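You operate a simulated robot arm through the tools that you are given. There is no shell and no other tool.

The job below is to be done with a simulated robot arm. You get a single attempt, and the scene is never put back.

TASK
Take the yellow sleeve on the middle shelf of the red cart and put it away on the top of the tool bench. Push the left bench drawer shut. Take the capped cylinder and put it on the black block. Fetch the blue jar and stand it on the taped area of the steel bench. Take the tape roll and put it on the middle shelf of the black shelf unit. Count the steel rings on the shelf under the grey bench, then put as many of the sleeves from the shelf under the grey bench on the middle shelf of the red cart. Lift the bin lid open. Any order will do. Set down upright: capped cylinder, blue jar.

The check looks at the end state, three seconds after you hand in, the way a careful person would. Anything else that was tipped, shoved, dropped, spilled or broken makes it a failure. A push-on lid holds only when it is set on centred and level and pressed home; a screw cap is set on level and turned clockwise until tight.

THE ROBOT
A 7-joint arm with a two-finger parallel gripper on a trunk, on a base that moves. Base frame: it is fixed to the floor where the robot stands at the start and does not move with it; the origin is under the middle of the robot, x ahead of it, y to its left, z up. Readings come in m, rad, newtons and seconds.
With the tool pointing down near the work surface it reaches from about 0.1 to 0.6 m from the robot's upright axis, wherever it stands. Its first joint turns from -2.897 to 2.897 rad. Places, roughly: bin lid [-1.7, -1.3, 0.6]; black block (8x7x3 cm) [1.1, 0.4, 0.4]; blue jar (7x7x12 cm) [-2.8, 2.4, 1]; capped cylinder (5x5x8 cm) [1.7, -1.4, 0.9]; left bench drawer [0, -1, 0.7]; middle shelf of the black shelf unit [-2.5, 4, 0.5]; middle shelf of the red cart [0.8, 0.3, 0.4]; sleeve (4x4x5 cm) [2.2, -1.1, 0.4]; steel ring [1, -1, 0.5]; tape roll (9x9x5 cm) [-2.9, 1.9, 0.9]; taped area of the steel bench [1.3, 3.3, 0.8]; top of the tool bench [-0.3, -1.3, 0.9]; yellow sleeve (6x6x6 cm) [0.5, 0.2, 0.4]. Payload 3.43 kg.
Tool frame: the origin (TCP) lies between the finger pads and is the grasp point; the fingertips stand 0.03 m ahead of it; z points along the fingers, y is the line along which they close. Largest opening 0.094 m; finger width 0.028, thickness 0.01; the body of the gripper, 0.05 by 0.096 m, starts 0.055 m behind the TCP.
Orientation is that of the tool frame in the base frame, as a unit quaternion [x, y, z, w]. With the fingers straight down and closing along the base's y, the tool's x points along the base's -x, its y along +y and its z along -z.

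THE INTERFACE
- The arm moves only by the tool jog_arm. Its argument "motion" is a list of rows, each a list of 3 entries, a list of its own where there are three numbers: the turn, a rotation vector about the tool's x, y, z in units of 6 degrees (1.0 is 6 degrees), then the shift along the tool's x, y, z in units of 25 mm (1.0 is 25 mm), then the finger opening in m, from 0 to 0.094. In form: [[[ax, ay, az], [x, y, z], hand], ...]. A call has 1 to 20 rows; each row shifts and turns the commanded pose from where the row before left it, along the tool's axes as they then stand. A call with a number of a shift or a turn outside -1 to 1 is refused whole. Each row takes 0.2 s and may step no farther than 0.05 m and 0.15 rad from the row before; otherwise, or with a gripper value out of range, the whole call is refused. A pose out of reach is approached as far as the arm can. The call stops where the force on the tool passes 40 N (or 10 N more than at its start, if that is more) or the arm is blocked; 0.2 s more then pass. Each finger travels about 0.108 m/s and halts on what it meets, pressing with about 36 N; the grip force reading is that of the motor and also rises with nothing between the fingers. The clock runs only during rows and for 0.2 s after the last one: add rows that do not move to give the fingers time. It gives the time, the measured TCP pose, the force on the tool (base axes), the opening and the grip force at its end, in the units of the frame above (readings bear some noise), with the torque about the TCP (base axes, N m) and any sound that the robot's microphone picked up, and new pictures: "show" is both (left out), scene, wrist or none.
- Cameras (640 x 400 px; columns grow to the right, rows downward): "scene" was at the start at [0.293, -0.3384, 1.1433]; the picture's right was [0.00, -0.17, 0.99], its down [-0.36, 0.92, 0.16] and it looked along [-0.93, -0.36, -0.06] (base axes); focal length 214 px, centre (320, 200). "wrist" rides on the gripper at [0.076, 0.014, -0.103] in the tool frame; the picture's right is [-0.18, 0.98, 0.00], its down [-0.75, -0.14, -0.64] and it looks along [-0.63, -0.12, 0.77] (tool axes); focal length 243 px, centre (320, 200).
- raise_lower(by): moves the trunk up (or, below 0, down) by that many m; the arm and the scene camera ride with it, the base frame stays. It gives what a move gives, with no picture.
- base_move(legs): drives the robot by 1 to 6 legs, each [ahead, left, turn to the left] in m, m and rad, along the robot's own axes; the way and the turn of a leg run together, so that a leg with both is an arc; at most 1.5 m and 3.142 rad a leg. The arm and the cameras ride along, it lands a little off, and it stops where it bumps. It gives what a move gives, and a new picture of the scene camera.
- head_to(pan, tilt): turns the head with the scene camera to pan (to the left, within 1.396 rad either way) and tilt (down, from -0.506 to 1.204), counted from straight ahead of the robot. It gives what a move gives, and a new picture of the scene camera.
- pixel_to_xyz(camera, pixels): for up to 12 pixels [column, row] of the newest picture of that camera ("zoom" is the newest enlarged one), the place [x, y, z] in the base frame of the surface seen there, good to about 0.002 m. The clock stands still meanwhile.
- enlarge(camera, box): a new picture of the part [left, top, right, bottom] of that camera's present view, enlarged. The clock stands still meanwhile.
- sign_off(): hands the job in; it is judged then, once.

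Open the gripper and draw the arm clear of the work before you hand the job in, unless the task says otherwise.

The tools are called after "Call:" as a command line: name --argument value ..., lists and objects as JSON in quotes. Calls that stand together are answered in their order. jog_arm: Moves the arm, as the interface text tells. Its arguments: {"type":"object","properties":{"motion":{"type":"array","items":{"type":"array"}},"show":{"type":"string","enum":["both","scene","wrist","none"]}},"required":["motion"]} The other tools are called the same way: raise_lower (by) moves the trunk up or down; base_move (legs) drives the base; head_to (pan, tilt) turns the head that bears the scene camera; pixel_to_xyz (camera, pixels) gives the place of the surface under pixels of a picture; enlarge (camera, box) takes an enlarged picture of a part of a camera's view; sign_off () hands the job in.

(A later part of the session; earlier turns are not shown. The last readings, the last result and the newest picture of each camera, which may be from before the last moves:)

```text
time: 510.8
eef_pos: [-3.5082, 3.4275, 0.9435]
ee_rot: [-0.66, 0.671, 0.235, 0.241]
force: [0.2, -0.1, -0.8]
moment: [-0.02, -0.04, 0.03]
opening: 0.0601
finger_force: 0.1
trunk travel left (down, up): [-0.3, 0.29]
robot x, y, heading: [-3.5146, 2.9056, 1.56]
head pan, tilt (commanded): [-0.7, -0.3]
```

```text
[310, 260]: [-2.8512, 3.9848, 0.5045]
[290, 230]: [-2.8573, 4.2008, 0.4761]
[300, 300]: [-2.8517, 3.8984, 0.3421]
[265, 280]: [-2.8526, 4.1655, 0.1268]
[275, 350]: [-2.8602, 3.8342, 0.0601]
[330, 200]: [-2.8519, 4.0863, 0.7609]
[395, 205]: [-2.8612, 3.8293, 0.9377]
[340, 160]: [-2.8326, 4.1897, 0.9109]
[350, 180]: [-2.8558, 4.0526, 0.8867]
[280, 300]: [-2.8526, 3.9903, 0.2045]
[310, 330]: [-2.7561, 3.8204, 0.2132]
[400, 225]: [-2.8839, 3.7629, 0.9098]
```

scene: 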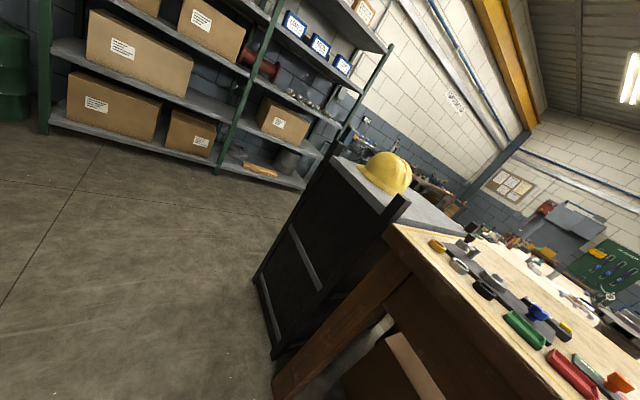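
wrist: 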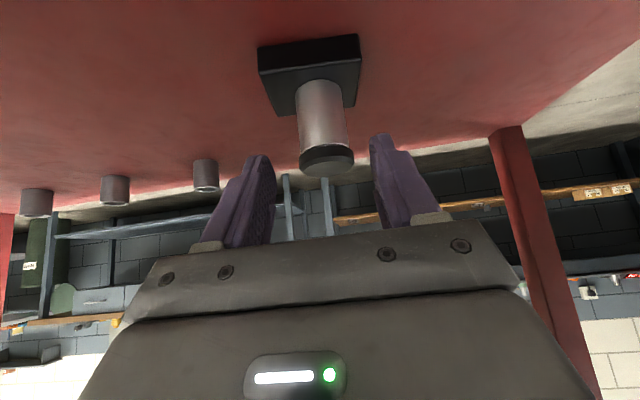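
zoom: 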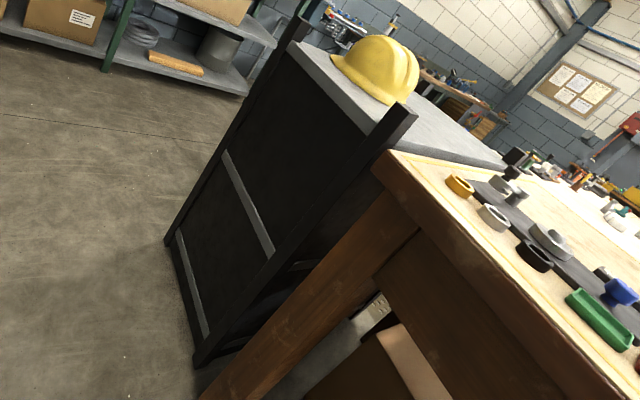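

The unit's west side is a closed panel (x=−2.852) with shelf edges at z≈0.5; its opening is likely on the north side. I drive around to the north to look.

Call:
base_move --legs '[[1.5, 0, 0], [0, 0, -1.5708], [0, 0.38, 0], [0.95, 0, 0]]'

Call:
head_to --pan -0.9 --tilt 0.1

```text
time: 528.6
eef_pos: [-2.0267, 4.7591, 0.9429]
ee_rot: [0.011, 0.942, -0.006, 0.336]
force: [0.3, 0.4, -0.1]
moment: [0.0, 0.01, -0.02]
opening: 0.0603
finger_force: 0.1
trunk travel left (down, up): [-0.3, 0.29]
robot x, y, heading: [-2.5468, 4.7695, -0.013]
head pan, tilt (commanded): [-0.7, -0.3]
```

scene: 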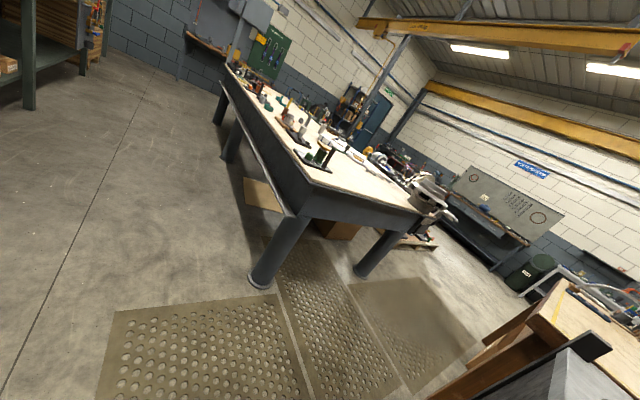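

```text
time: 529.4
eef_pos: [-2.0272, 4.7602, 0.9429]
ee_rot: [0.012, 0.942, -0.006, 0.337]
force: [0.4, -0.3, 0.6]
moment: [0.01, 0.02, -0.02]
opening: 0.0601
finger_force: 0.1
trunk travel left (down, up): [-0.3, 0.29]
robot x, y, heading: [-2.55, 4.772, -0.017]
head pan, tilt (commanded): [-0.901, 0.099]
```

scene: 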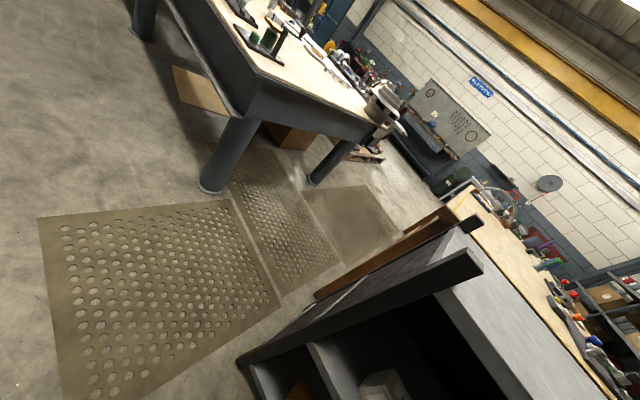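

The north face is open, showing shelves and contents. I shift slightly north and turn right to face it.

Call:
base_move --legs '[[0, 0.06, 0], [0, 0, -1.556]]'

Call:
head_to --pan 0 --tilt 0.25

```text
time: 534.2
eef_pos: [-2.5521, 4.3085, 0.9422]
ee_rot: [0.669, 0.662, -0.241, 0.236]
force: [-0.6, -0.2, -1.0]
moment: [-0.03, 0.01, 0.03]
opening: 0.0598
finger_force: 0.0
trunk travel left (down, up): [-0.3, 0.29]
robot x, y, heading: [-2.5485, 4.8303, -1.576]
head pan, tilt (commanded): [-0.901, 0.099]
```

scene: 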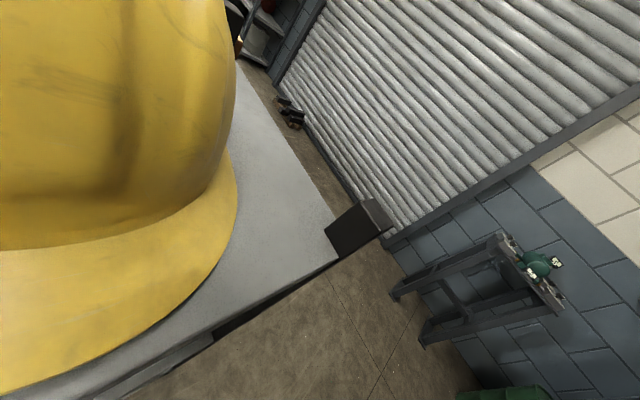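

```text
time: 535.4
eef_pos: [-2.5526, 4.3092, 0.9431]
ee_rot: [0.67, 0.662, -0.24, 0.236]
force: [0.3, 0.0, 0.5]
moment: [-0.02, -0.01, 0.0]
opening: 0.06
finger_force: 0.1
trunk travel left (down, up): [-0.3, 0.29]
robot x, y, heading: [-2.5504, 4.8299, -1.576]
head pan, tilt (commanded): [0.0, 0.25]
```

scene: 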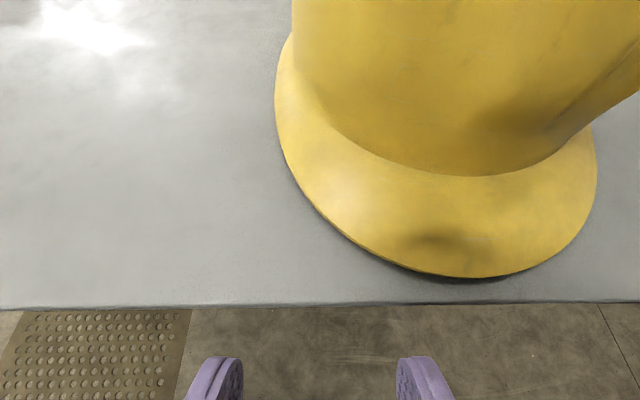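

The helmet is close to the camera head, so I back off 0.1 m and lower the trunk to look into the shelf.

Call:
base_move --legs '[[-0.1, 0, 0]]'

Call:
raise_lower --by -0.3

Call:
head_to --pan 0 --tilt -0.2

```text
time: 536.5
eef_pos: [-2.5522, 4.4105, 0.9425]
ee_rot: [0.67, 0.661, -0.242, 0.237]
force: [0.1, 0.5, -0.4]
moment: [-0.03, 0.0, -0.02]
opening: 0.0602
finger_force: 0.1
trunk travel left (down, up): [-0.3, 0.29]
robot x, y, heading: [-2.5456, 4.9306, -1.573]
head pan, tilt (commanded): [0.0, 0.25]
```

scene: 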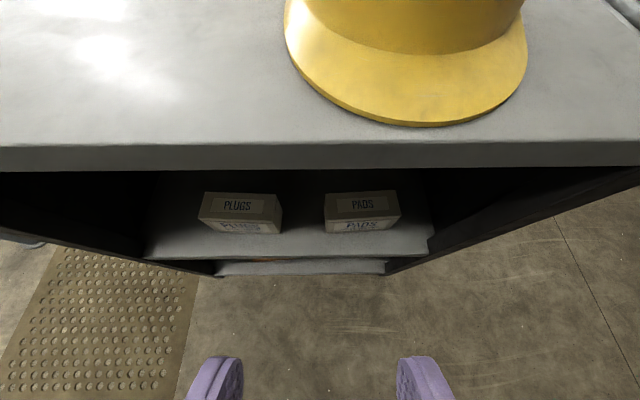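

```text
time: 539.5
eef_pos: [-2.5523, 4.4106, 0.6427]
ee_rot: [0.67, 0.662, -0.24, 0.236]
force: [-0.1, 0.4, -1.3]
moment: [-0.01, 0.01, -0.03]
opening: 0.0601
finger_force: 0.1
trunk travel left (down, up): [0.0, 0.59]
robot x, y, heading: [-2.5469, 4.9283, -1.576]
head pan, tilt (commanded): [0.0, 0.25]
```

```text
time: 540.5
eef_pos: [-2.5525, 4.41, 0.6426]
ee_rot: [0.67, 0.662, -0.24, 0.236]
force: [0.2, 0.7, -0.3]
moment: [0.0, 0.01, 0.01]
opening: 0.0602
finger_force: 0.1
trunk travel left (down, up): [0.0, 0.59]
robot x, y, heading: [-2.5475, 4.9315, -1.575]
head pan, tilt (commanded): [0.0, -0.201]
```

scene: 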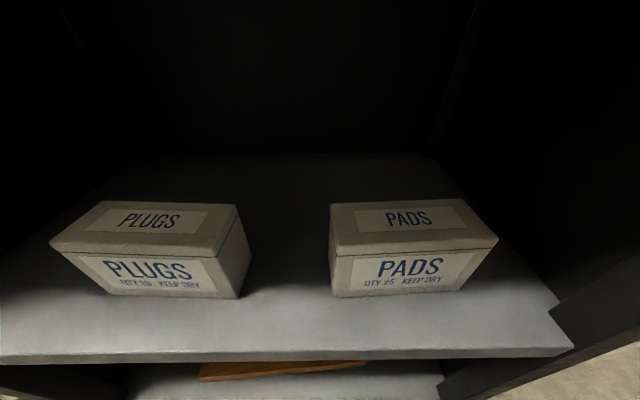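

The middle shelf holds two small boxes, PLUGS and PADS, with a gap between and free room at the sides. I measure the shelf and the gaps.

Call:
pixel_to_xyz --camera "scene" --pixels '[[290, 350], [290, 290], [290, 220], [245, 290], [335, 292], [240, 215], [330, 210], [60, 250], [492, 245], [20, 340], [560, 330], [290, 170]]'

```text
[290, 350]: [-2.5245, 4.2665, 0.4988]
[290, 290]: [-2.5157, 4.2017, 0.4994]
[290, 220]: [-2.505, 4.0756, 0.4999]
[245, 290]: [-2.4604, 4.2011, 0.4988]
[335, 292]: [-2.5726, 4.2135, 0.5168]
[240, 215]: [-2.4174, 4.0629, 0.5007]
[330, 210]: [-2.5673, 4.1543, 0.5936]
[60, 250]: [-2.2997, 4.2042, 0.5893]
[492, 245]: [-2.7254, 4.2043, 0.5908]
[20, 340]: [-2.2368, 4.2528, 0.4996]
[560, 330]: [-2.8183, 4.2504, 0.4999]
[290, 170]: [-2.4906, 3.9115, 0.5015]
```

The middle shelf is at z=0.500 with its front edge at y≈4.27 and a 0.117 m gap between the boxes (x −2.572…−2.455). I now raise the trunk and drive back down the west lane to the tape roll, facing +x.

Call:
raise_lower --by 0.3

Call:
base_move --legs '[[0, -1.0, 0], [1.5, 0, 0], [1.48, 0, 0], [0, 0, 1.5708]]'

Call:
head_to --pan 0 --tilt -0.2

```text
time: 543.5
eef_pos: [-2.552, 4.4089, 0.9418]
ee_rot: [0.669, 0.662, -0.241, 0.236]
force: [1.1, 1.0, 0.3]
moment: [0.01, 0.02, 0.02]
opening: 0.0601
finger_force: 0.1
trunk travel left (down, up): [-0.3, 0.29]
robot x, y, heading: [-2.5491, 4.9342, -1.572]
head pan, tilt (commanded): [0.0, -0.201]
```

```text
time: 566.3
eef_pos: [-3.0696, 1.9817, 0.9435]
ee_rot: [0.007, 0.941, -0.004, 0.337]
force: [0.2, 0.4, 0.8]
moment: [0.03, -0.01, 0.0]
opening: 0.06
finger_force: 0.0
trunk travel left (down, up): [-0.3, 0.29]
robot x, y, heading: [-3.5933, 1.9872, -0.003]
head pan, tilt (commanded): [0.0, -0.201]
```

scene: 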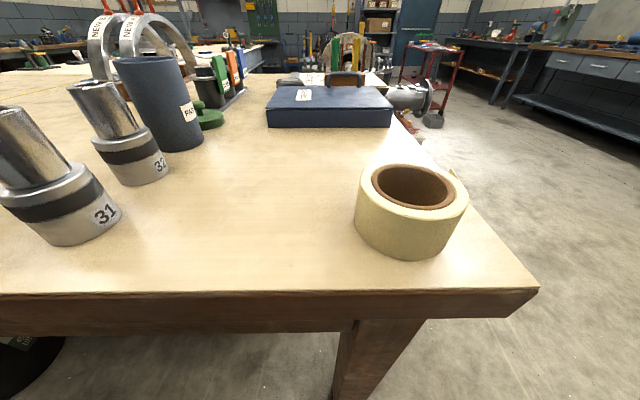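

```text
time: 566.9
eef_pos: [-3.0676, 1.9821, 0.9446]
ee_rot: [0.007, 0.941, -0.004, 0.337]
force: [0.5, 0.6, 0.4]
moment: [-0.01, -0.01, -0.01]
opening: 0.06
finger_force: 0.0
trunk travel left (down, up): [-0.3, 0.29]
robot x, y, heading: [-3.5905, 1.9878, -0.009]
head pan, tilt (commanded): [0.0, -0.201]
```

scene: 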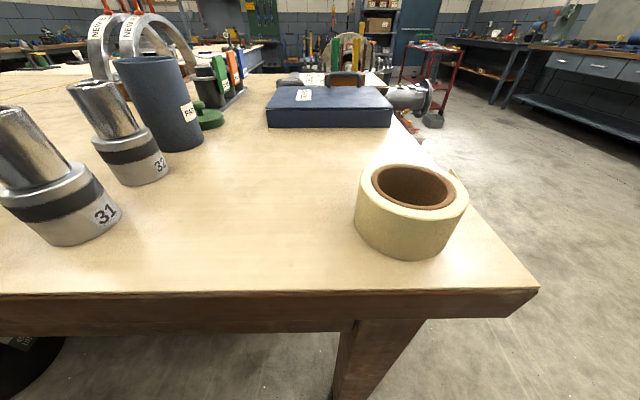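

The tape roll is clear at (410,210). I measure its rim and hole.

Call:
enlarge --camera "scene" --box '[330, 140, 490, 280]'

Call:
pixel_to_xyz --camera "scene" --pixels '[[364, 190], [467, 190], [405, 217], [430, 164], [372, 183], [452, 195], [408, 212], [408, 230], [380, 205], [412, 185], [360, 205]]'

```text
2.86 times, centred on (410, 210) of scene
```

zoom: 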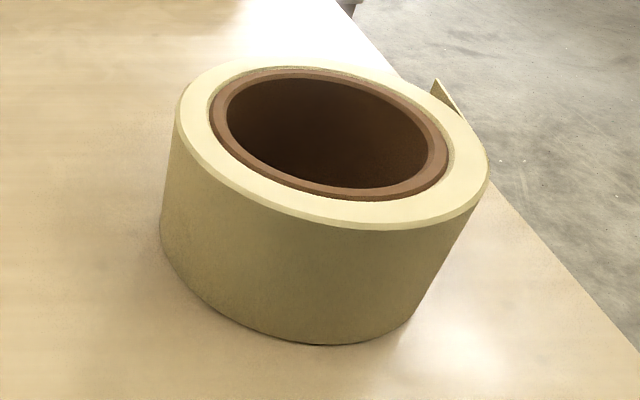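

```text
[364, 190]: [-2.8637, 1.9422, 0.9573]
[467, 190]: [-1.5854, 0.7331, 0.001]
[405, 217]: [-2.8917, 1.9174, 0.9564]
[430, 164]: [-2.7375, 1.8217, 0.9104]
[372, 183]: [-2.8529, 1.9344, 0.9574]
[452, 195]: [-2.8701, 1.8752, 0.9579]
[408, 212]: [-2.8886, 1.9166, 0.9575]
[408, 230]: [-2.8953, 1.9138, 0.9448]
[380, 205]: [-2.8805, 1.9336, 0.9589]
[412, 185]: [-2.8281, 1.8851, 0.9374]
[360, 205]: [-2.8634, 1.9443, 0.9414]
```

The roll's centre is about (−2.852, 1.901), top z 0.958, hole radius ~0.03. I raise the tool, turn it straight down, and move the base so the fingers can straddle the roll's north wall.

Call:
jog_arm --motion '[[[0, 0, 0], [-0.8, 0, -1], 0.06], [[0, 0, 0], [-0.8, 0, -1], 0.06], [[0, 1, 0], [0, 0, 0], 0.04], [[0, 1, 0], [0, 0, 0], 0.04], [[0, 1, 0], [0, 0, 0], 0.04], [[0, 1, 0], [0, 0, 0], 0.04], [[0, 1, 0], [0, 0, 0], 0.04], [[0, 1, 0], [0, 0, 0], 0.04], [[0, 0.57, 0], [0, 0, 0], 0.04]]' --show "none"

Call:
base_move --legs '[[0.15, -0.044, 0]]'

Call:
head_to --pan 0 --tilt -0.3

```text
time: 568.9
eef_pos: [-3.0707, 1.9819, 1.0069]
ee_rot: [0.007, 1.0, -0.001, -0.001]
force: [-1.0, 0.4, 0.4]
moment: [-0.01, 0.01, 0.0]
opening: 0.0402
finger_force: 0.0
trunk travel left (down, up): [-0.3, 0.29]
robot x, y, heading: [-3.5907, 1.9882, -0.003]
head pan, tilt (commanded): [0.0, -0.201]
```

```text
time: 570.3
eef_pos: [-2.9205, 1.9368, 1.007]
ee_rot: [0.008, 1.0, -0.001, 0.0]
force: [-0.6, -0.4, -0.9]
moment: [-0.02, 0.03, 0.02]
opening: 0.0396
finger_force: 0.0
trunk travel left (down, up): [-0.3, 0.29]
robot x, y, heading: [-3.4419, 1.9439, -0.006]
head pan, tilt (commanded): [0.0, -0.201]
```

scene: 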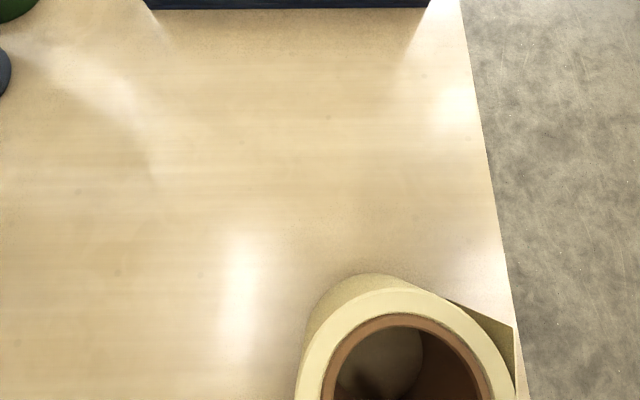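

```text
time: 571.0
eef_pos: [-2.9197, 1.9364, 1.0064]
ee_rot: [0.007, 1.0, 0.0, 0.0]
force: [0.0, 1.2, 0.5]
moment: [-0.04, 0.02, 0.0]
opening: 0.04
finger_force: 0.0
trunk travel left (down, up): [-0.3, 0.29]
robot x, y, heading: [-3.442, 1.9439, -0.006]
head pan, tilt (commanded): [0.0, -0.3]
```

scene: 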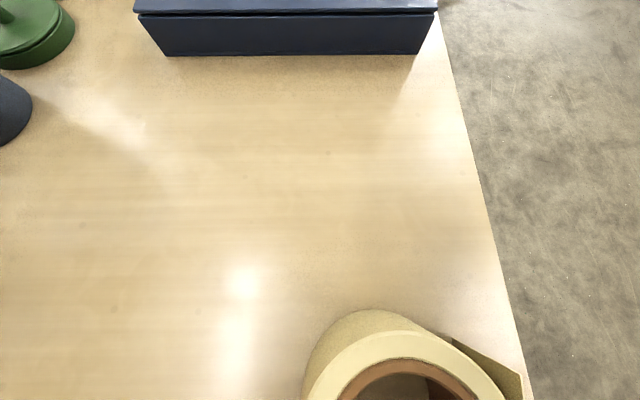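

The tool points straight down beside the roll. I move 68 mm forward above its north wall and look down.

Call:
jog_arm --motion '[[[0, 0, 0], [-0.907, 0, 0], 0.04], [[0, 0, 0], [-0.907, 0, 0], 0.04], [[0, 0, 0], [-0.907, 0, 0], 0.04]]' --show "none"

Call:
head_to --pan 0 --tilt 0.35

```text
time: 571.8
eef_pos: [-2.8506, 1.9353, 1.0068]
ee_rot: [0.007, 1.0, -0.002, -0.001]
force: [0.2, -0.7, 0.1]
moment: [0.0, -0.02, -0.01]
opening: 0.0402
finger_force: 0.1
trunk travel left (down, up): [-0.3, 0.29]
robot x, y, heading: [-3.4396, 1.9456, -0.005]
head pan, tilt (commanded): [0.0, -0.3]
```

```text
time: 572.8
eef_pos: [-2.8528, 1.9347, 1.0071]
ee_rot: [0.007, 1.0, -0.001, 0.0]
force: [0.7, -0.3, -0.4]
moment: [0.0, -0.01, 0.04]
opening: 0.0401
finger_force: 0.1
trunk travel left (down, up): [-0.3, 0.29]
robot x, y, heading: [-3.443, 1.9408, -0.006]
head pan, tilt (commanded): [0.0, 0.351]
```

scene: 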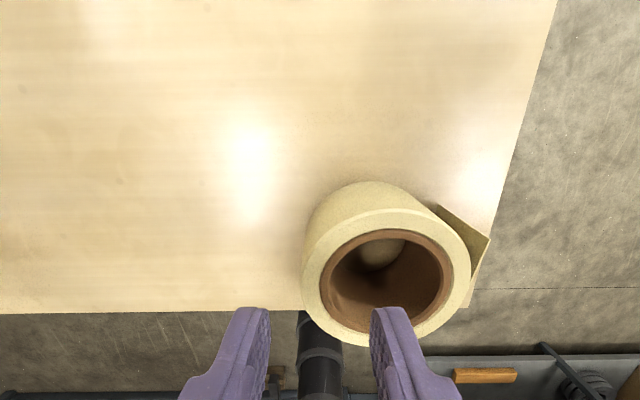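

I measure the roll's top rim from this overhead view to place the fingers exactly.

Call:
pixel_to_xyz --camera "scene" --pixels '[[306, 280], [315, 280], [325, 280], [335, 280], [452, 280], [465, 280], [385, 340], [385, 325], [385, 213], [385, 225], [330, 240], [345, 250]]'

```text
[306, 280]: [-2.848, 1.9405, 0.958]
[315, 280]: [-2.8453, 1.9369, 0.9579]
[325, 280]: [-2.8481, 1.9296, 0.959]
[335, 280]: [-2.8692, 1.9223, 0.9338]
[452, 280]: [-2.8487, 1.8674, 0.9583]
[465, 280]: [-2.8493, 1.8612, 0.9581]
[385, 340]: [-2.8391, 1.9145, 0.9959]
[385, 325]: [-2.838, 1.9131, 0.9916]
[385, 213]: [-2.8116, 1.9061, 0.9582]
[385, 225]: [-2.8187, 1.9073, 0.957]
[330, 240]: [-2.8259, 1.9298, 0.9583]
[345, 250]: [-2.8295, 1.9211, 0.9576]
```

The wall is centred at y≈1.935 right under the TCP. I descend 60 mm with one finger inside the hole and close.

Call:
jog_arm --motion '[[[0, 0, 0], [0, 0, 0.8], 0.04], [[0, 0, 0], [0, 0, 0.8], 0.04], [[0, 0, 0], [0, 0, 0.75], 0.04], [[0, 0, 0], [0, 0, 0], 0.02], [[0, 0, 0], [0, 0, 0], 0.005], [[0, 0, 0], [0, 0, 0], 0.005]]' --show "both"

```text
time: 574.2
eef_pos: [-2.8513, 1.9358, 0.9469]
ee_rot: [0.007, 1.0, -0.001, -0.001]
force: [-0.2, 0.5, 0.4]
moment: [0.12, 0.01, -0.02]
opening: 0.0134
finger_force: 35.6
trunk travel left (down, up): [-0.3, 0.29]
robot x, y, heading: [-3.4385, 1.9401, -0.003]
head pan, tilt (commanded): [0.0, 0.351]
```

scene: 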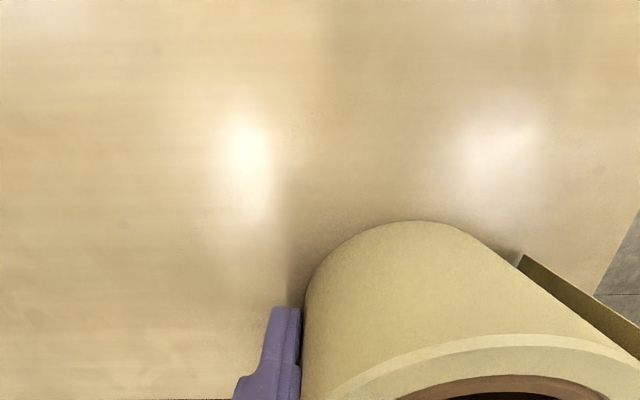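
wrist: 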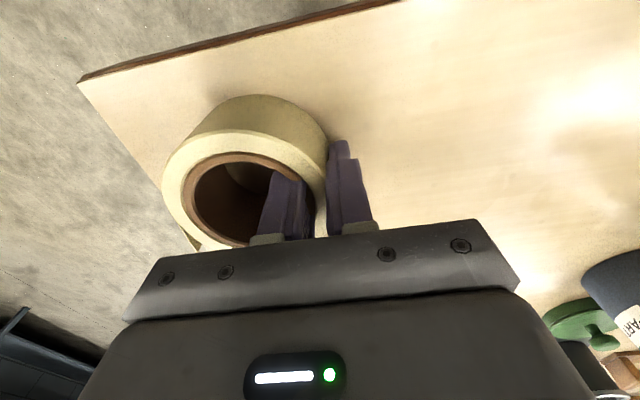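

The roll's wall is gripped (0.0134). I lift it 0.12 m, back off from the table, and pitch the tool to about 62°.

Call:
jog_arm --motion '[[[0, 0, 0], [0, 0, -0.5], 0.005], [[0, 0, 0], [0, 0, -1], 0.005], [[0, 0, 0], [0, 0, -1], 0.005], [[0, 0, 0], [0, 0, -1], 0.005], [[0, 0, 0], [0, 0, -1], 0.005]]' --show "none"

Call:
base_move --legs '[[-0.22, 0, 0]]'

Call:
jog_arm --motion '[[[0, -1, 0], [0, 0, 0], 0.005], [[0, -1, 0], [0, 0, 0], 0.005], [[0, -1, 0], [0, 0, 0], 0.005], [[0, -1, 0], [0, 0, 0], 0.005], [[0, -0.7, 0], [0, 0, 0], 0.005]]' --show "wrist"

```text
time: 575.4
eef_pos: [-2.8504, 1.9357, 1.0594]
ee_rot: [0.007, 1.0, -0.001, -0.001]
force: [0.3, -0.1, -1.7]
moment: [0.1, 0.0, -0.02]
opening: 0.0133
finger_force: 36.0
trunk travel left (down, up): [-0.3, 0.29]
robot x, y, heading: [-3.4428, 1.9419, -0.004]
head pan, tilt (commanded): [0.0, 0.351]
```

```text
time: 577.1
eef_pos: [-3.0722, 1.9365, 1.0601]
ee_rot: [0.007, 1.0, -0.001, 0.0]
force: [0.1, -0.7, -1.1]
moment: [0.06, 0.0, 0.01]
opening: 0.0135
finger_force: 35.6
trunk travel left (down, up): [-0.3, 0.29]
robot x, y, heading: [-3.6597, 1.9391, -0.009]
head pan, tilt (commanded): [0.0, 0.351]
```

scene: 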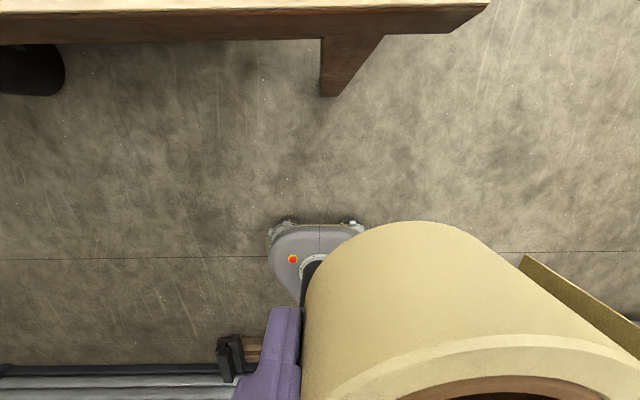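

```text
time: 578.3
eef_pos: [-3.0711, 1.9364, 1.0603]
ee_rot: [0.008, 0.97, -0.003, 0.244]
force: [-0.2, 0.1, -1.8]
moment: [0.07, 0.03, 0.01]
opening: 0.0134
finger_force: 35.7
trunk travel left (down, up): [-0.3, 0.29]
robot x, y, heading: [-3.6615, 1.9432, -0.01]
head pan, tilt (commanded): [0.0, 0.351]
```

wrist: 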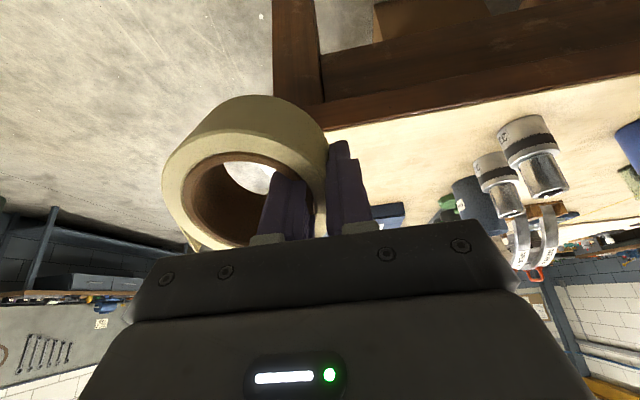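

The roll is held firmly at a 62° tool pitch. I retract the arm 0.12 m and drive north along the lane, east behind the unit, then turn to face its open side.

Call:
jog_arm --motion '[[[0, 0, 0], [0.846, 0, -0.454], 0.005], [[0, 0, 0], [0.846, 0, -0.454], 0.005], [[0, 0, 0], [0.846, 0, -0.454], 0.005], [[0, 0, 0], [0.846, 0, -0.454], 0.005], [[0, 0, 0], [0.846, 0, -0.454], 0.005]]' --show "none"

Call:
base_move --legs '[[0, 1.48, 0.005], [0, 1.48, 0.005], [1.18, 0, 0], [0, 0, -1.5708]]'

```text
time: 579.5
eef_pos: [-3.1922, 1.9376, 1.0603]
ee_rot: [0.007, 0.97, -0.003, 0.244]
force: [-0.5, 0.2, -1.0]
moment: [0.08, 0.01, -0.01]
opening: 0.0135
finger_force: 35.8
trunk travel left (down, up): [-0.3, 0.29]
robot x, y, heading: [-3.6644, 1.9414, -0.006]
head pan, tilt (commanded): [0.0, 0.351]
```

```text
time: 603.3
eef_pos: [-2.4733, 4.4446, 1.0598]
ee_rot: [0.695, 0.677, -0.176, 0.169]
force: [0.4, 0.3, -2.7]
moment: [-0.01, -0.06, 0.01]
opening: 0.0137
finger_force: 35.9
trunk travel left (down, up): [-0.3, 0.29]
robot x, y, heading: [-2.4624, 4.9151, -1.587]
head pan, tilt (commanded): [0.0, 0.351]
```

scene: 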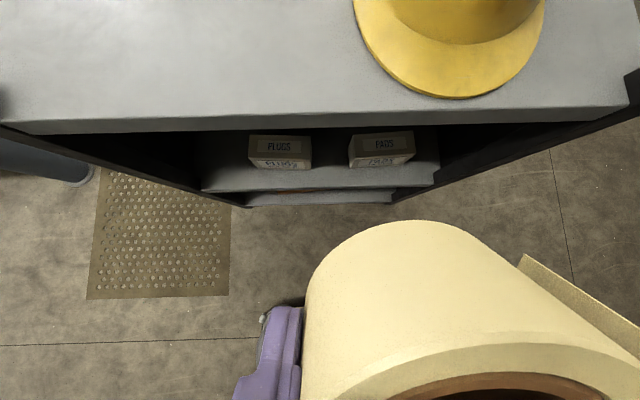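

I correct heading and x slightly, then lower the trunk by 0.3 m in front of the unit.

Call:
base_move --legs '[[0, -0.017, 0.016]]'

Call:
raise_lower --by -0.3

Call:
head_to --pan 0 --tilt -0.3

```text
time: 604.0
eef_pos: [-2.4834, 4.444, 1.0602]
ee_rot: [0.69, 0.681, -0.174, 0.171]
force: [-0.3, -0.4, -1.2]
moment: [-0.01, -0.1, 0.0]
opening: 0.0132
finger_force: 35.7
trunk travel left (down, up): [-0.3, 0.29]
robot x, y, heading: [-2.4817, 4.9118, -1.577]
head pan, tilt (commanded): [0.0, 0.351]
```

scene: 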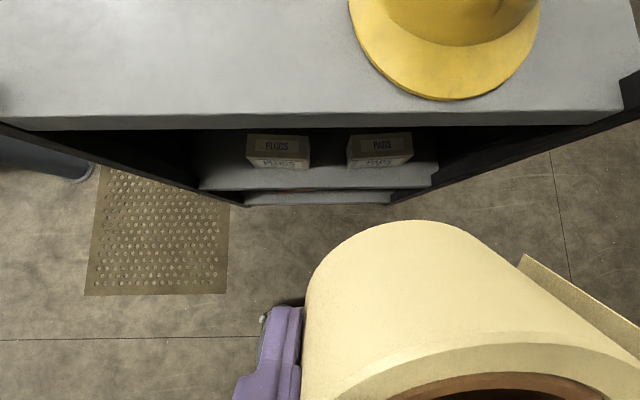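

```text
time: 607.0
eef_pos: [-2.4817, 4.4462, 0.7606]
ee_rot: [0.69, 0.682, -0.175, 0.17]
force: [0.3, 0.2, -1.2]
moment: [0.02, -0.05, -0.02]
opening: 0.0139
finger_force: 36.1
trunk travel left (down, up): [0.0, 0.59]
robot x, y, heading: [-2.4782, 4.9159, -1.571]
head pan, tilt (commanded): [0.0, 0.351]
```

```text
time: 608.1
eef_pos: [-2.482, 4.4448, 0.7597]
ee_rot: [0.689, 0.682, -0.174, 0.171]
force: [0.4, -0.1, -0.2]
moment: [0.01, -0.05, -0.01]
opening: 0.0134
finger_force: 36.4
trunk travel left (down, up): [0.0, 0.59]
robot x, y, heading: [-2.4802, 4.9129, -1.573]
head pan, tilt (commanded): [0.0, -0.3]
```

scene: 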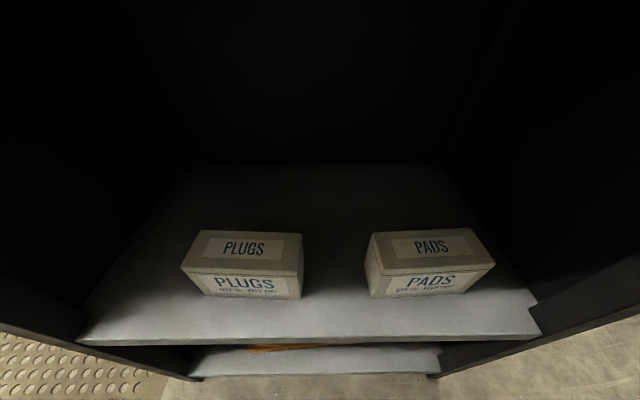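

I move the tool along its axis down to z≈0.58, still in front of the shelf edge.

Call:
jog_arm --motion '[[[0, 0, 0], [0, 0, 0.916], 0.005], [[0, 0, 0], [0, 0, 0.916], 0.005], [[0, 0, 0], [0, 0, 0.916], 0.005], [[0, 0, 0], [0, 0, 0.916], 0.005], [[0, 0, 0], [0, 0, 0.916], 0.005], [[0, 0, 0], [0, 0, 0.916], 0.005], [[0, 0, 0], [0, 0, 0.916], 0.005], [[0, 0, 0], [0, 0, 0.916], 0.005]]' --show "both"

```text
time: 609.9
eef_pos: [-2.4843, 4.3577, 0.5992]
ee_rot: [0.689, 0.682, -0.174, 0.17]
force: [0.4, 0.0, -2.0]
moment: [-0.01, -0.05, 0.0]
opening: 0.0134
finger_force: 36.0
trunk travel left (down, up): [0.0, 0.59]
robot x, y, heading: [-2.4789, 4.9139, -1.576]
head pan, tilt (commanded): [0.0, -0.3]
```

scene: 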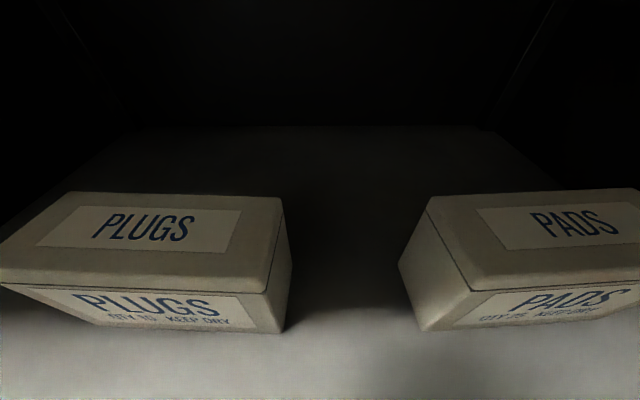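
wrist: 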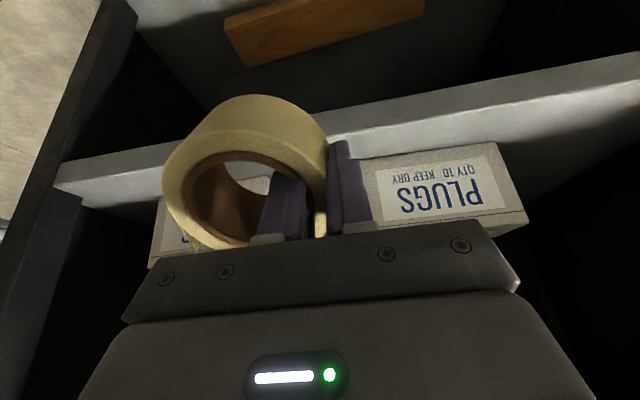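

I re-measure the box corners bounding the gap from this closer view.

Call:
pixel_to_xyz --camera "scene" --pixels '[[282, 325], [284, 240], [420, 322], [403, 262], [290, 265], [350, 390], [350, 340], [270, 290], [432, 205]]'

```text
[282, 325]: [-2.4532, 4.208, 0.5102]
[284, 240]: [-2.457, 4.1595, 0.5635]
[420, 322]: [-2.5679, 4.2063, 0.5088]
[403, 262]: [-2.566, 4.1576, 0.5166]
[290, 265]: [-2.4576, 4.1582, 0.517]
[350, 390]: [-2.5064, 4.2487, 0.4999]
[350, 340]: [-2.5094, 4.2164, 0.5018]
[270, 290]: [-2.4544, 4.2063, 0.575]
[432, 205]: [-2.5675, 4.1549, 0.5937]
```

The gap is x −2.5675…−2.4555, box fronts at y≈4.207. I drive forward 0.125 m so that the roll sits at the shelf's front with the fingers just before the boxes.

Call:
base_move --legs '[[0.125, 0, 0]]'

Call:
jog_arm --motion '[[[0, 0, 0], [0.14, 0.05, 0.26], 0.005], [[0, 0, 0], [0.14, 0, 0.26], 0.005], [[0, 0, 0], [0.14, 0, 0.26], 0.005], [[0, 0, 0], [0.14, 0, 0.26], 0.005], [[0, 0, 0], [0.09, 0, 0.17], 0.005], [[0, 0, 0], [0, 0, 0], 0.005]]' --show "both"

```text
time: 611.1
eef_pos: [-2.4841, 4.2346, 0.5985]
ee_rot: [0.69, 0.682, -0.174, 0.17]
force: [-0.1, -0.3, -1.6]
moment: [0.04, -0.06, -0.02]
opening: 0.0139
finger_force: 35.8
trunk travel left (down, up): [0.0, 0.59]
robot x, y, heading: [-2.4805, 4.7902, -1.573]
head pan, tilt (commanded): [0.0, -0.3]
```

scene: 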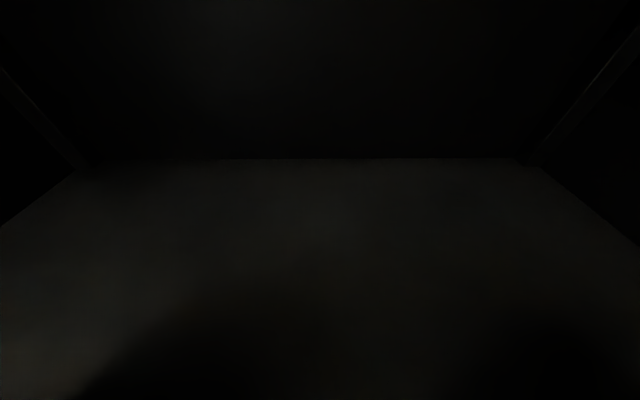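

```text
time: 612.5
eef_pos: [-2.483, 4.2336, 0.5638]
ee_rot: [0.69, 0.682, -0.174, 0.17]
force: [-0.1, 0.1, -1.5]
moment: [-0.02, -0.03, 0.03]
opening: 0.0137
finger_force: 35.6
trunk travel left (down, up): [0.0, 0.59]
robot x, y, heading: [-2.4793, 4.7914, -1.571]
head pan, tilt (commanded): [0.0, -0.3]
```

scene: 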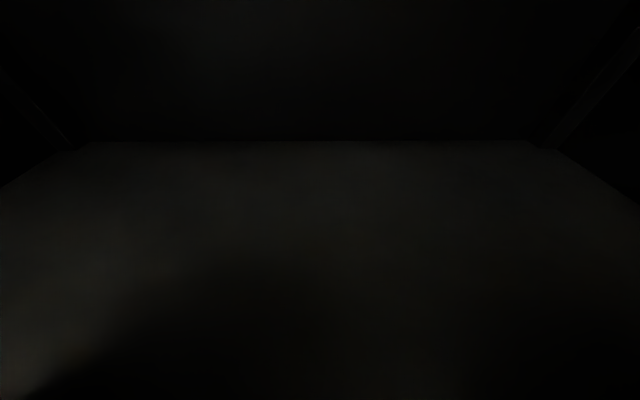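
wrist: 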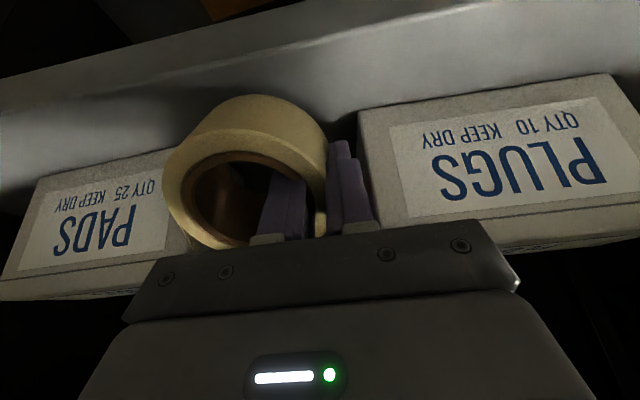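

The roll hangs between the boxes. I lower until the near edge touches the shelf.

Call:
jog_arm --motion '[[[0, 0, 0], [0.09, 0, 0.17], 0.005], [[0, 0, 0], [0.07, 0, 0.13], 0.005], [[0, 0, 0], [0.05, 0, 0.09], 0.005], [[0, 0, 0], [0, 0, 0], 0.005]]' --show "none"

```text
time: 613.5
eef_pos: [-2.4818, 4.2329, 0.5545]
ee_rot: [0.69, 0.682, -0.174, 0.17]
force: [1.6, 1.8, 5.0]
moment: [0.21, 0.07, -0.07]
opening: 0.0134
finger_force: 36.0
trunk travel left (down, up): [0.0, 0.59]
robot x, y, heading: [-2.4801, 4.7895, -1.573]
head pan, tilt (commanded): [0.0, -0.3]
```

The near edge rests on the shelf (+5 N). I open the fingers so the roll settles flat, then check before withdrawing.

Call:
jog_arm --motion '[[[0, 0, 0], [0, 0, 0], 0.02], [[0, 0, 0], [0, 0, 0], 0.028], [[0, 0, 0], [0, 0, 0], 0.032], [[0, 0, 0], [0, 0, 0], 0.032]]' --show "wrist"

```text
time: 614.5
eef_pos: [-2.4827, 4.2342, 0.553]
ee_rot: [0.69, 0.682, -0.174, 0.17]
force: [0.1, -0.2, -0.2]
moment: [0.02, 0.04, -0.01]
opening: 0.0321
finger_force: 0.0
trunk travel left (down, up): [0.0, 0.59]
robot x, y, heading: [-2.4755, 4.7912, -1.572]
head pan, tilt (commanded): [0.0, -0.3]
```

wrist: 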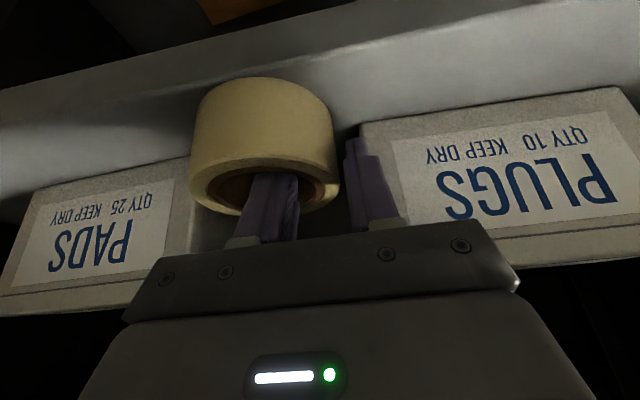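

The roll lies flat on the shelf. I withdraw the fingers straight along the tool axis.

Call:
jog_arm --motion '[[[0, 0, 0], [0, 0, -0.4], 0.032], [[0, 0, 0], [0, 0, -0.6], 0.032], [[0, 0, 0], [0, 0, -0.8], 0.032], [[0, 0, 0], [0.1, 0, -1], 0.032], [[0, 0, 0], [0.2, 0, -1], 0.032]]' --show "wrist"

```text
time: 615.7
eef_pos: [-2.4808, 4.2854, 0.6327]
ee_rot: [0.69, 0.682, -0.174, 0.169]
force: [0.2, -1.2, 0.6]
moment: [-0.01, -0.01, 0.0]
opening: 0.0319
finger_force: 0.1
trunk travel left (down, up): [0.0, 0.59]
robot x, y, heading: [-2.4812, 4.7894, -1.575]
head pan, tilt (commanded): [0.0, -0.3]
```

wrist: 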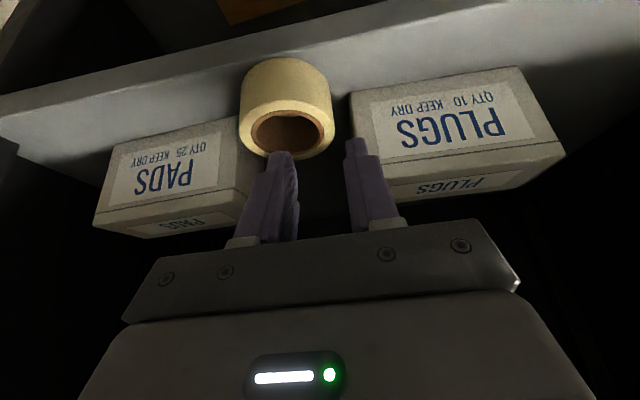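

The tape roll is on the middle shelf between the boxes. Now the blue jar: I back off, raise the trunk, and return down the west lane to face the jar from the west.

Call:
base_move --legs '[[-0.13, 0, 0]]'

Call:
raise_lower --by 0.35

Call:
jog_arm --motion '[[[0, -1, 0], [0, 0, 0], 0.07], [[0, -1, 0], [0, 0, 0], 0.09], [[0, 0, 0], [0, 0, 0], 0.092], [[0, 0, 0], [0, 0, 0], 0.092]]' --show "none"

Call:
base_move --legs '[[0, -1.12, 0], [1.4, 0, 0], [1.1, 0, 0], [0, 0, 1.5708]]'

```text
time: 617.0
eef_pos: [-2.4814, 4.4141, 0.6328]
ee_rot: [0.689, 0.683, -0.174, 0.171]
force: [0.4, -0.1, 0.9]
moment: [-0.04, 0.01, 0.0]
opening: 0.0318
finger_force: 0.0
trunk travel left (down, up): [0.0, 0.59]
robot x, y, heading: [-2.4817, 4.9203, -1.576]
head pan, tilt (commanded): [0.0, -0.3]
```

scene: 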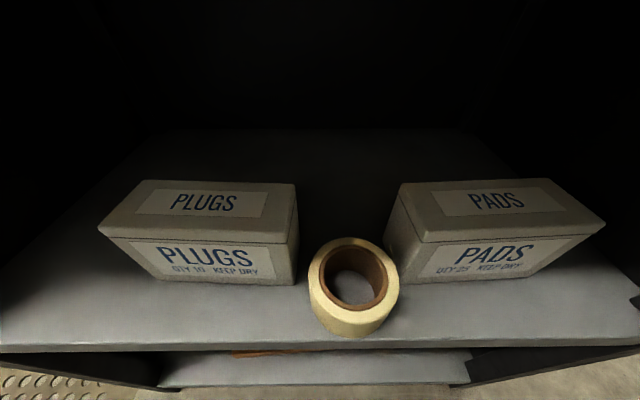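

```text
time: 620.4
eef_pos: [-2.4815, 4.4133, 0.9827]
ee_rot: [0.689, 0.682, -0.174, 0.17]
force: [-0.7, -0.6, 0.2]
moment: [-0.03, 0.01, 0.01]
opening: 0.0323
finger_force: 0.0
trunk travel left (down, up): [-0.35, 0.24]
robot x, y, heading: [-2.4798, 4.9215, -1.575]
head pan, tilt (commanded): [0.0, -0.3]
```

```text
time: 621.4
eef_pos: [-2.481, 4.4137, 0.9831]
ee_rot: [0.667, 0.661, -0.246, 0.241]
force: [0.6, -0.3, -0.2]
moment: [0.0, -0.01, -0.01]
opening: 0.092
finger_force: 0.1
trunk travel left (down, up): [-0.35, 0.24]
robot x, y, heading: [-2.4778, 4.9194, -1.574]
head pan, tilt (commanded): [0.0, -0.3]
```

```text
time: 642.9
eef_pos: [-3.0891, 2.3927, 0.9832]
ee_rot: [0.007, 0.939, -0.004, 0.344]
force: [-0.2, 0.1, -0.4]
moment: [-0.01, -0.02, 0.03]
opening: 0.0919
finger_force: 0.2
trunk travel left (down, up): [-0.35, 0.24]
robot x, y, heading: [-3.595, 2.3975, -0.01]
head pan, tilt (commanded): [0.0, -0.3]
```

scene: 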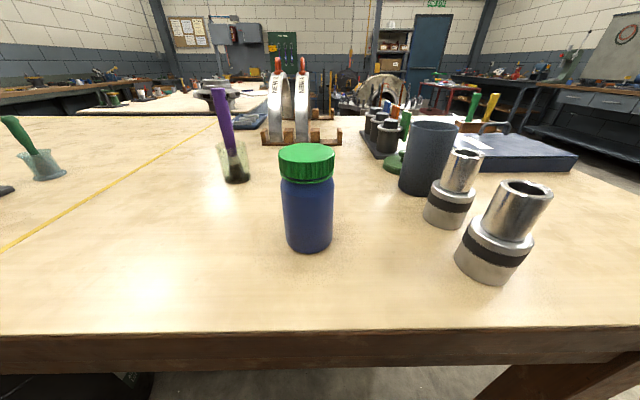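

The tape roll lies well on the shelf, boxes unmoved, and the blue jar with its green lid is right ahead at (307,197). I measure the jar.

Call:
enlarge --camera "scene" --box '[227, 120, 387, 270]'

Call:
pixel_to_xyz --camera "scene" --pixels '[[308, 215], [286, 210], [330, 210], [308, 245], [308, 180], [308, 165], [306, 150], [283, 160], [332, 160], [306, 145], [240, 170], [440, 205]]'

```text
2.67 times, centred on (307, 195) of scene
```

zoom: 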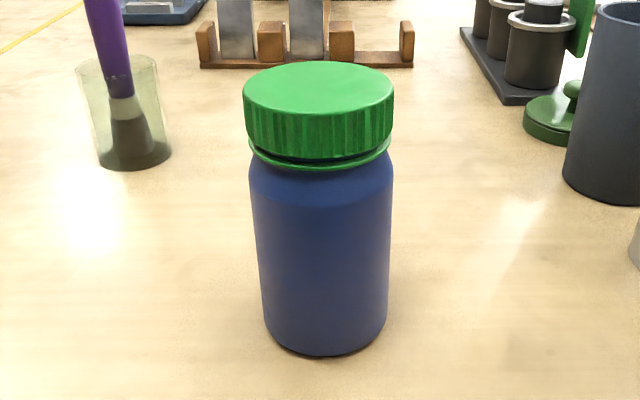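

```text
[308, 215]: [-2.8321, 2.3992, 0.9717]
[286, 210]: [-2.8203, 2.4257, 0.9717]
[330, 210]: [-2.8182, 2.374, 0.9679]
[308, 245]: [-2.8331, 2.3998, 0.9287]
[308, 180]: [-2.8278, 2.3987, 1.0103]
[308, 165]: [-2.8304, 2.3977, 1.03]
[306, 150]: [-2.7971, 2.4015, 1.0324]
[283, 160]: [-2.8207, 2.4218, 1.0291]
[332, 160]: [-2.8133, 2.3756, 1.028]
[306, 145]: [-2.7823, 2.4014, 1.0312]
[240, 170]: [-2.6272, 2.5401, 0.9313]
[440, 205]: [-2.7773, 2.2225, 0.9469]
```

The jar's axis is (−2.802, 2.400), body diameter ≈0.06, lid top z 1.032. I will grip the body at z≈0.985 near the fingertips so the lid stays clear of the palm; first the base goes 0.2 m forward.

Call:
base_move --legs '[[0.2, 0.008, 0.008]]'

Call:
jog_arm --motion '[[[0, 0, 0], [0, 0, 0], 0.092]]' --show "both"

```text
time: 644.5
eef_pos: [-2.8879, 2.4013, 0.9822]
ee_rot: [0.005, 0.94, -0.003, 0.342]
force: [0.1, 0.2, -0.6]
moment: [0.0, 0.01, 0.04]
opening: 0.0919
finger_force: 0.0
trunk travel left (down, up): [-0.35, 0.24]
robot x, y, heading: [-3.3934, 2.4047, -0.001]
head pan, tilt (commanded): [0.0, -0.3]
```

scene: 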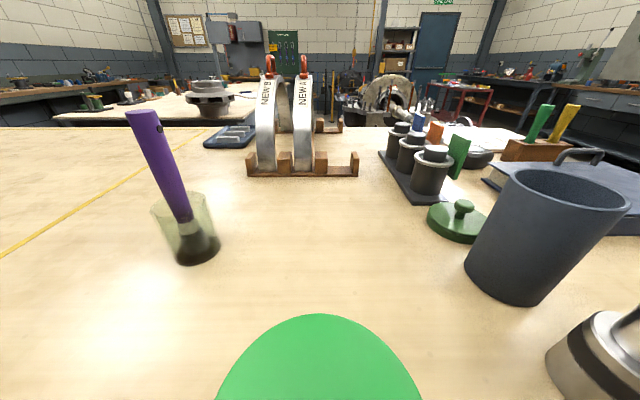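

```text
time: 644.9
eef_pos: [-2.8879, 2.4041, 0.9829]
ee_rot: [0.005, 0.939, -0.004, 0.343]
force: [0.1, -0.3, -0.4]
moment: [-0.01, 0.03, 0.0]
opening: 0.092
finger_force: 0.0
trunk travel left (down, up): [-0.35, 0.24]
robot x, y, heading: [-3.3933, 2.4072, -0.0]
head pan, tilt (commanded): [0.0, -0.3]
```

scene: 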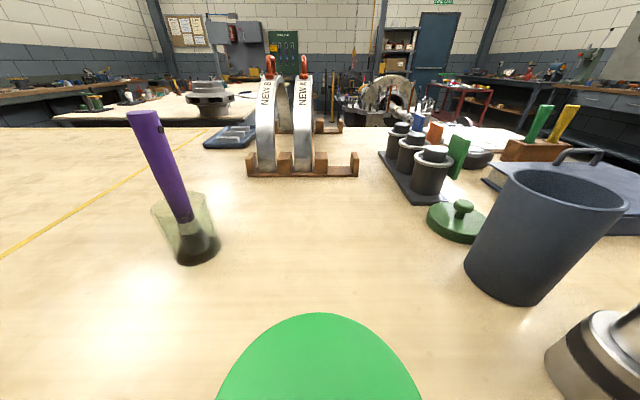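
wrist: 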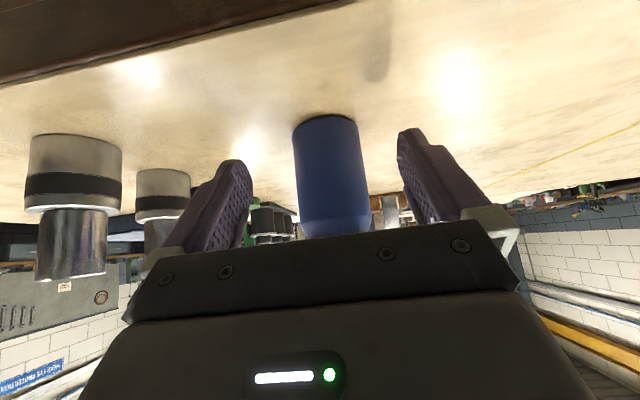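

The camera head sits only ~5 cm above the lid's path, so I pan it fully aside before moving in.

Call:
head_to --pan -1.39 --tilt 0.0

Call:
jog_arm --motion '[[[0, 0, 0], [-0.7, -0.05, 0.6], 0.092], [[0, 0, 0], [-0.7, -0.05, 0.6], 0.092], [[0, 0, 0], [-0.65, -0.03, 0.55], 0.092]]' --show "wrist"

```text
time: 646.4
eef_pos: [-2.8891, 2.4034, 0.9833]
ee_rot: [0.005, 0.939, -0.003, 0.343]
force: [-0.1, -0.4, 0.3]
moment: [0.0, -0.01, 0.0]
opening: 0.0918
finger_force: 0.0
trunk travel left (down, up): [-0.35, 0.24]
robot x, y, heading: [-3.3913, 2.404, -0.0]
head pan, tilt (commanded): [-1.389, 0.0]
```

scene: 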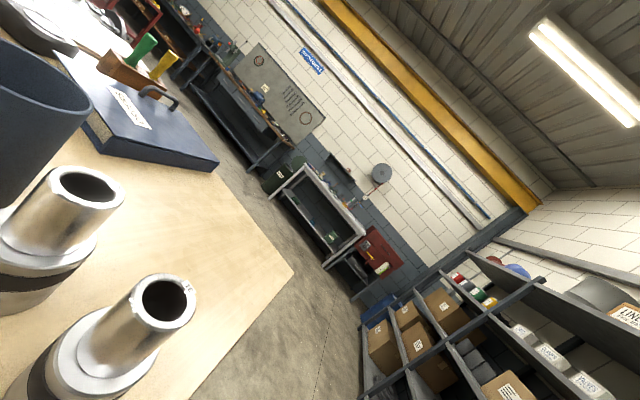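

```text
time: 647.2
eef_pos: [-2.8196, 2.3989, 0.9834]
ee_rot: [0.005, 0.94, -0.003, 0.342]
force: [0.1, 1.0, -0.2]
moment: [-0.02, 0.02, 0.02]
opening: 0.0919
finger_force: 0.1
trunk travel left (down, up): [-0.35, 0.24]
robot x, y, heading: [-3.3956, 2.4074, -0.005]
head pan, tilt (commanded): [-1.389, 0.0]
```

wrist: 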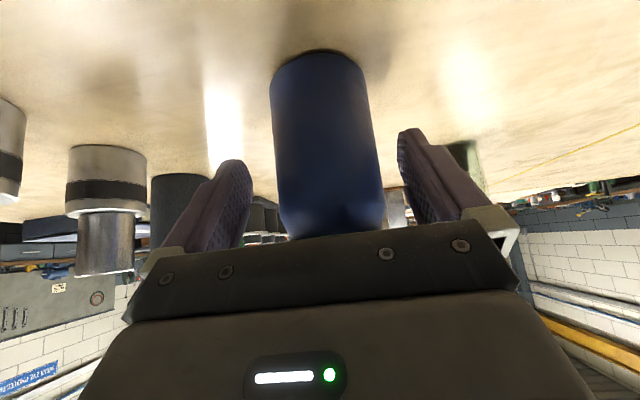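

The jar's body is centred between the pads with no contact. I close the fingers.

Call:
jog_arm --motion '[[[0, 0, 0], [0, 0, 0], 0.075], [[0, 0, 0], [0, 0, 0], 0.055], [[0, 0, 0], [0, 0, 0], 0.035], [[0, 0, 0], [0, 0, 0], 0.035], [[0, 0, 0], [0, 0, 0], 0.035]]' --show "wrist"

```text
time: 648.4
eef_pos: [-2.8204, 2.4003, 0.9823]
ee_rot: [0.004, 0.939, -0.002, 0.343]
force: [0.6, 1.0, 0.0]
moment: [0.18, -0.05, 0.03]
opening: 0.0615
finger_force: 36.0
trunk travel left (down, up): [-0.35, 0.24]
robot x, y, heading: [-3.3964, 2.4062, 0.001]
head pan, tilt (commanded): [-1.389, 0.0]
```

wrist: 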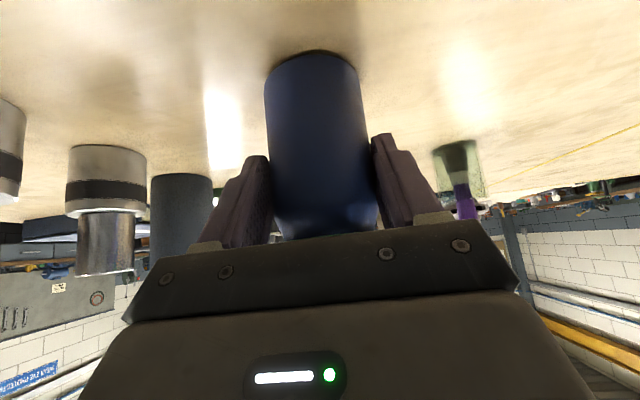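

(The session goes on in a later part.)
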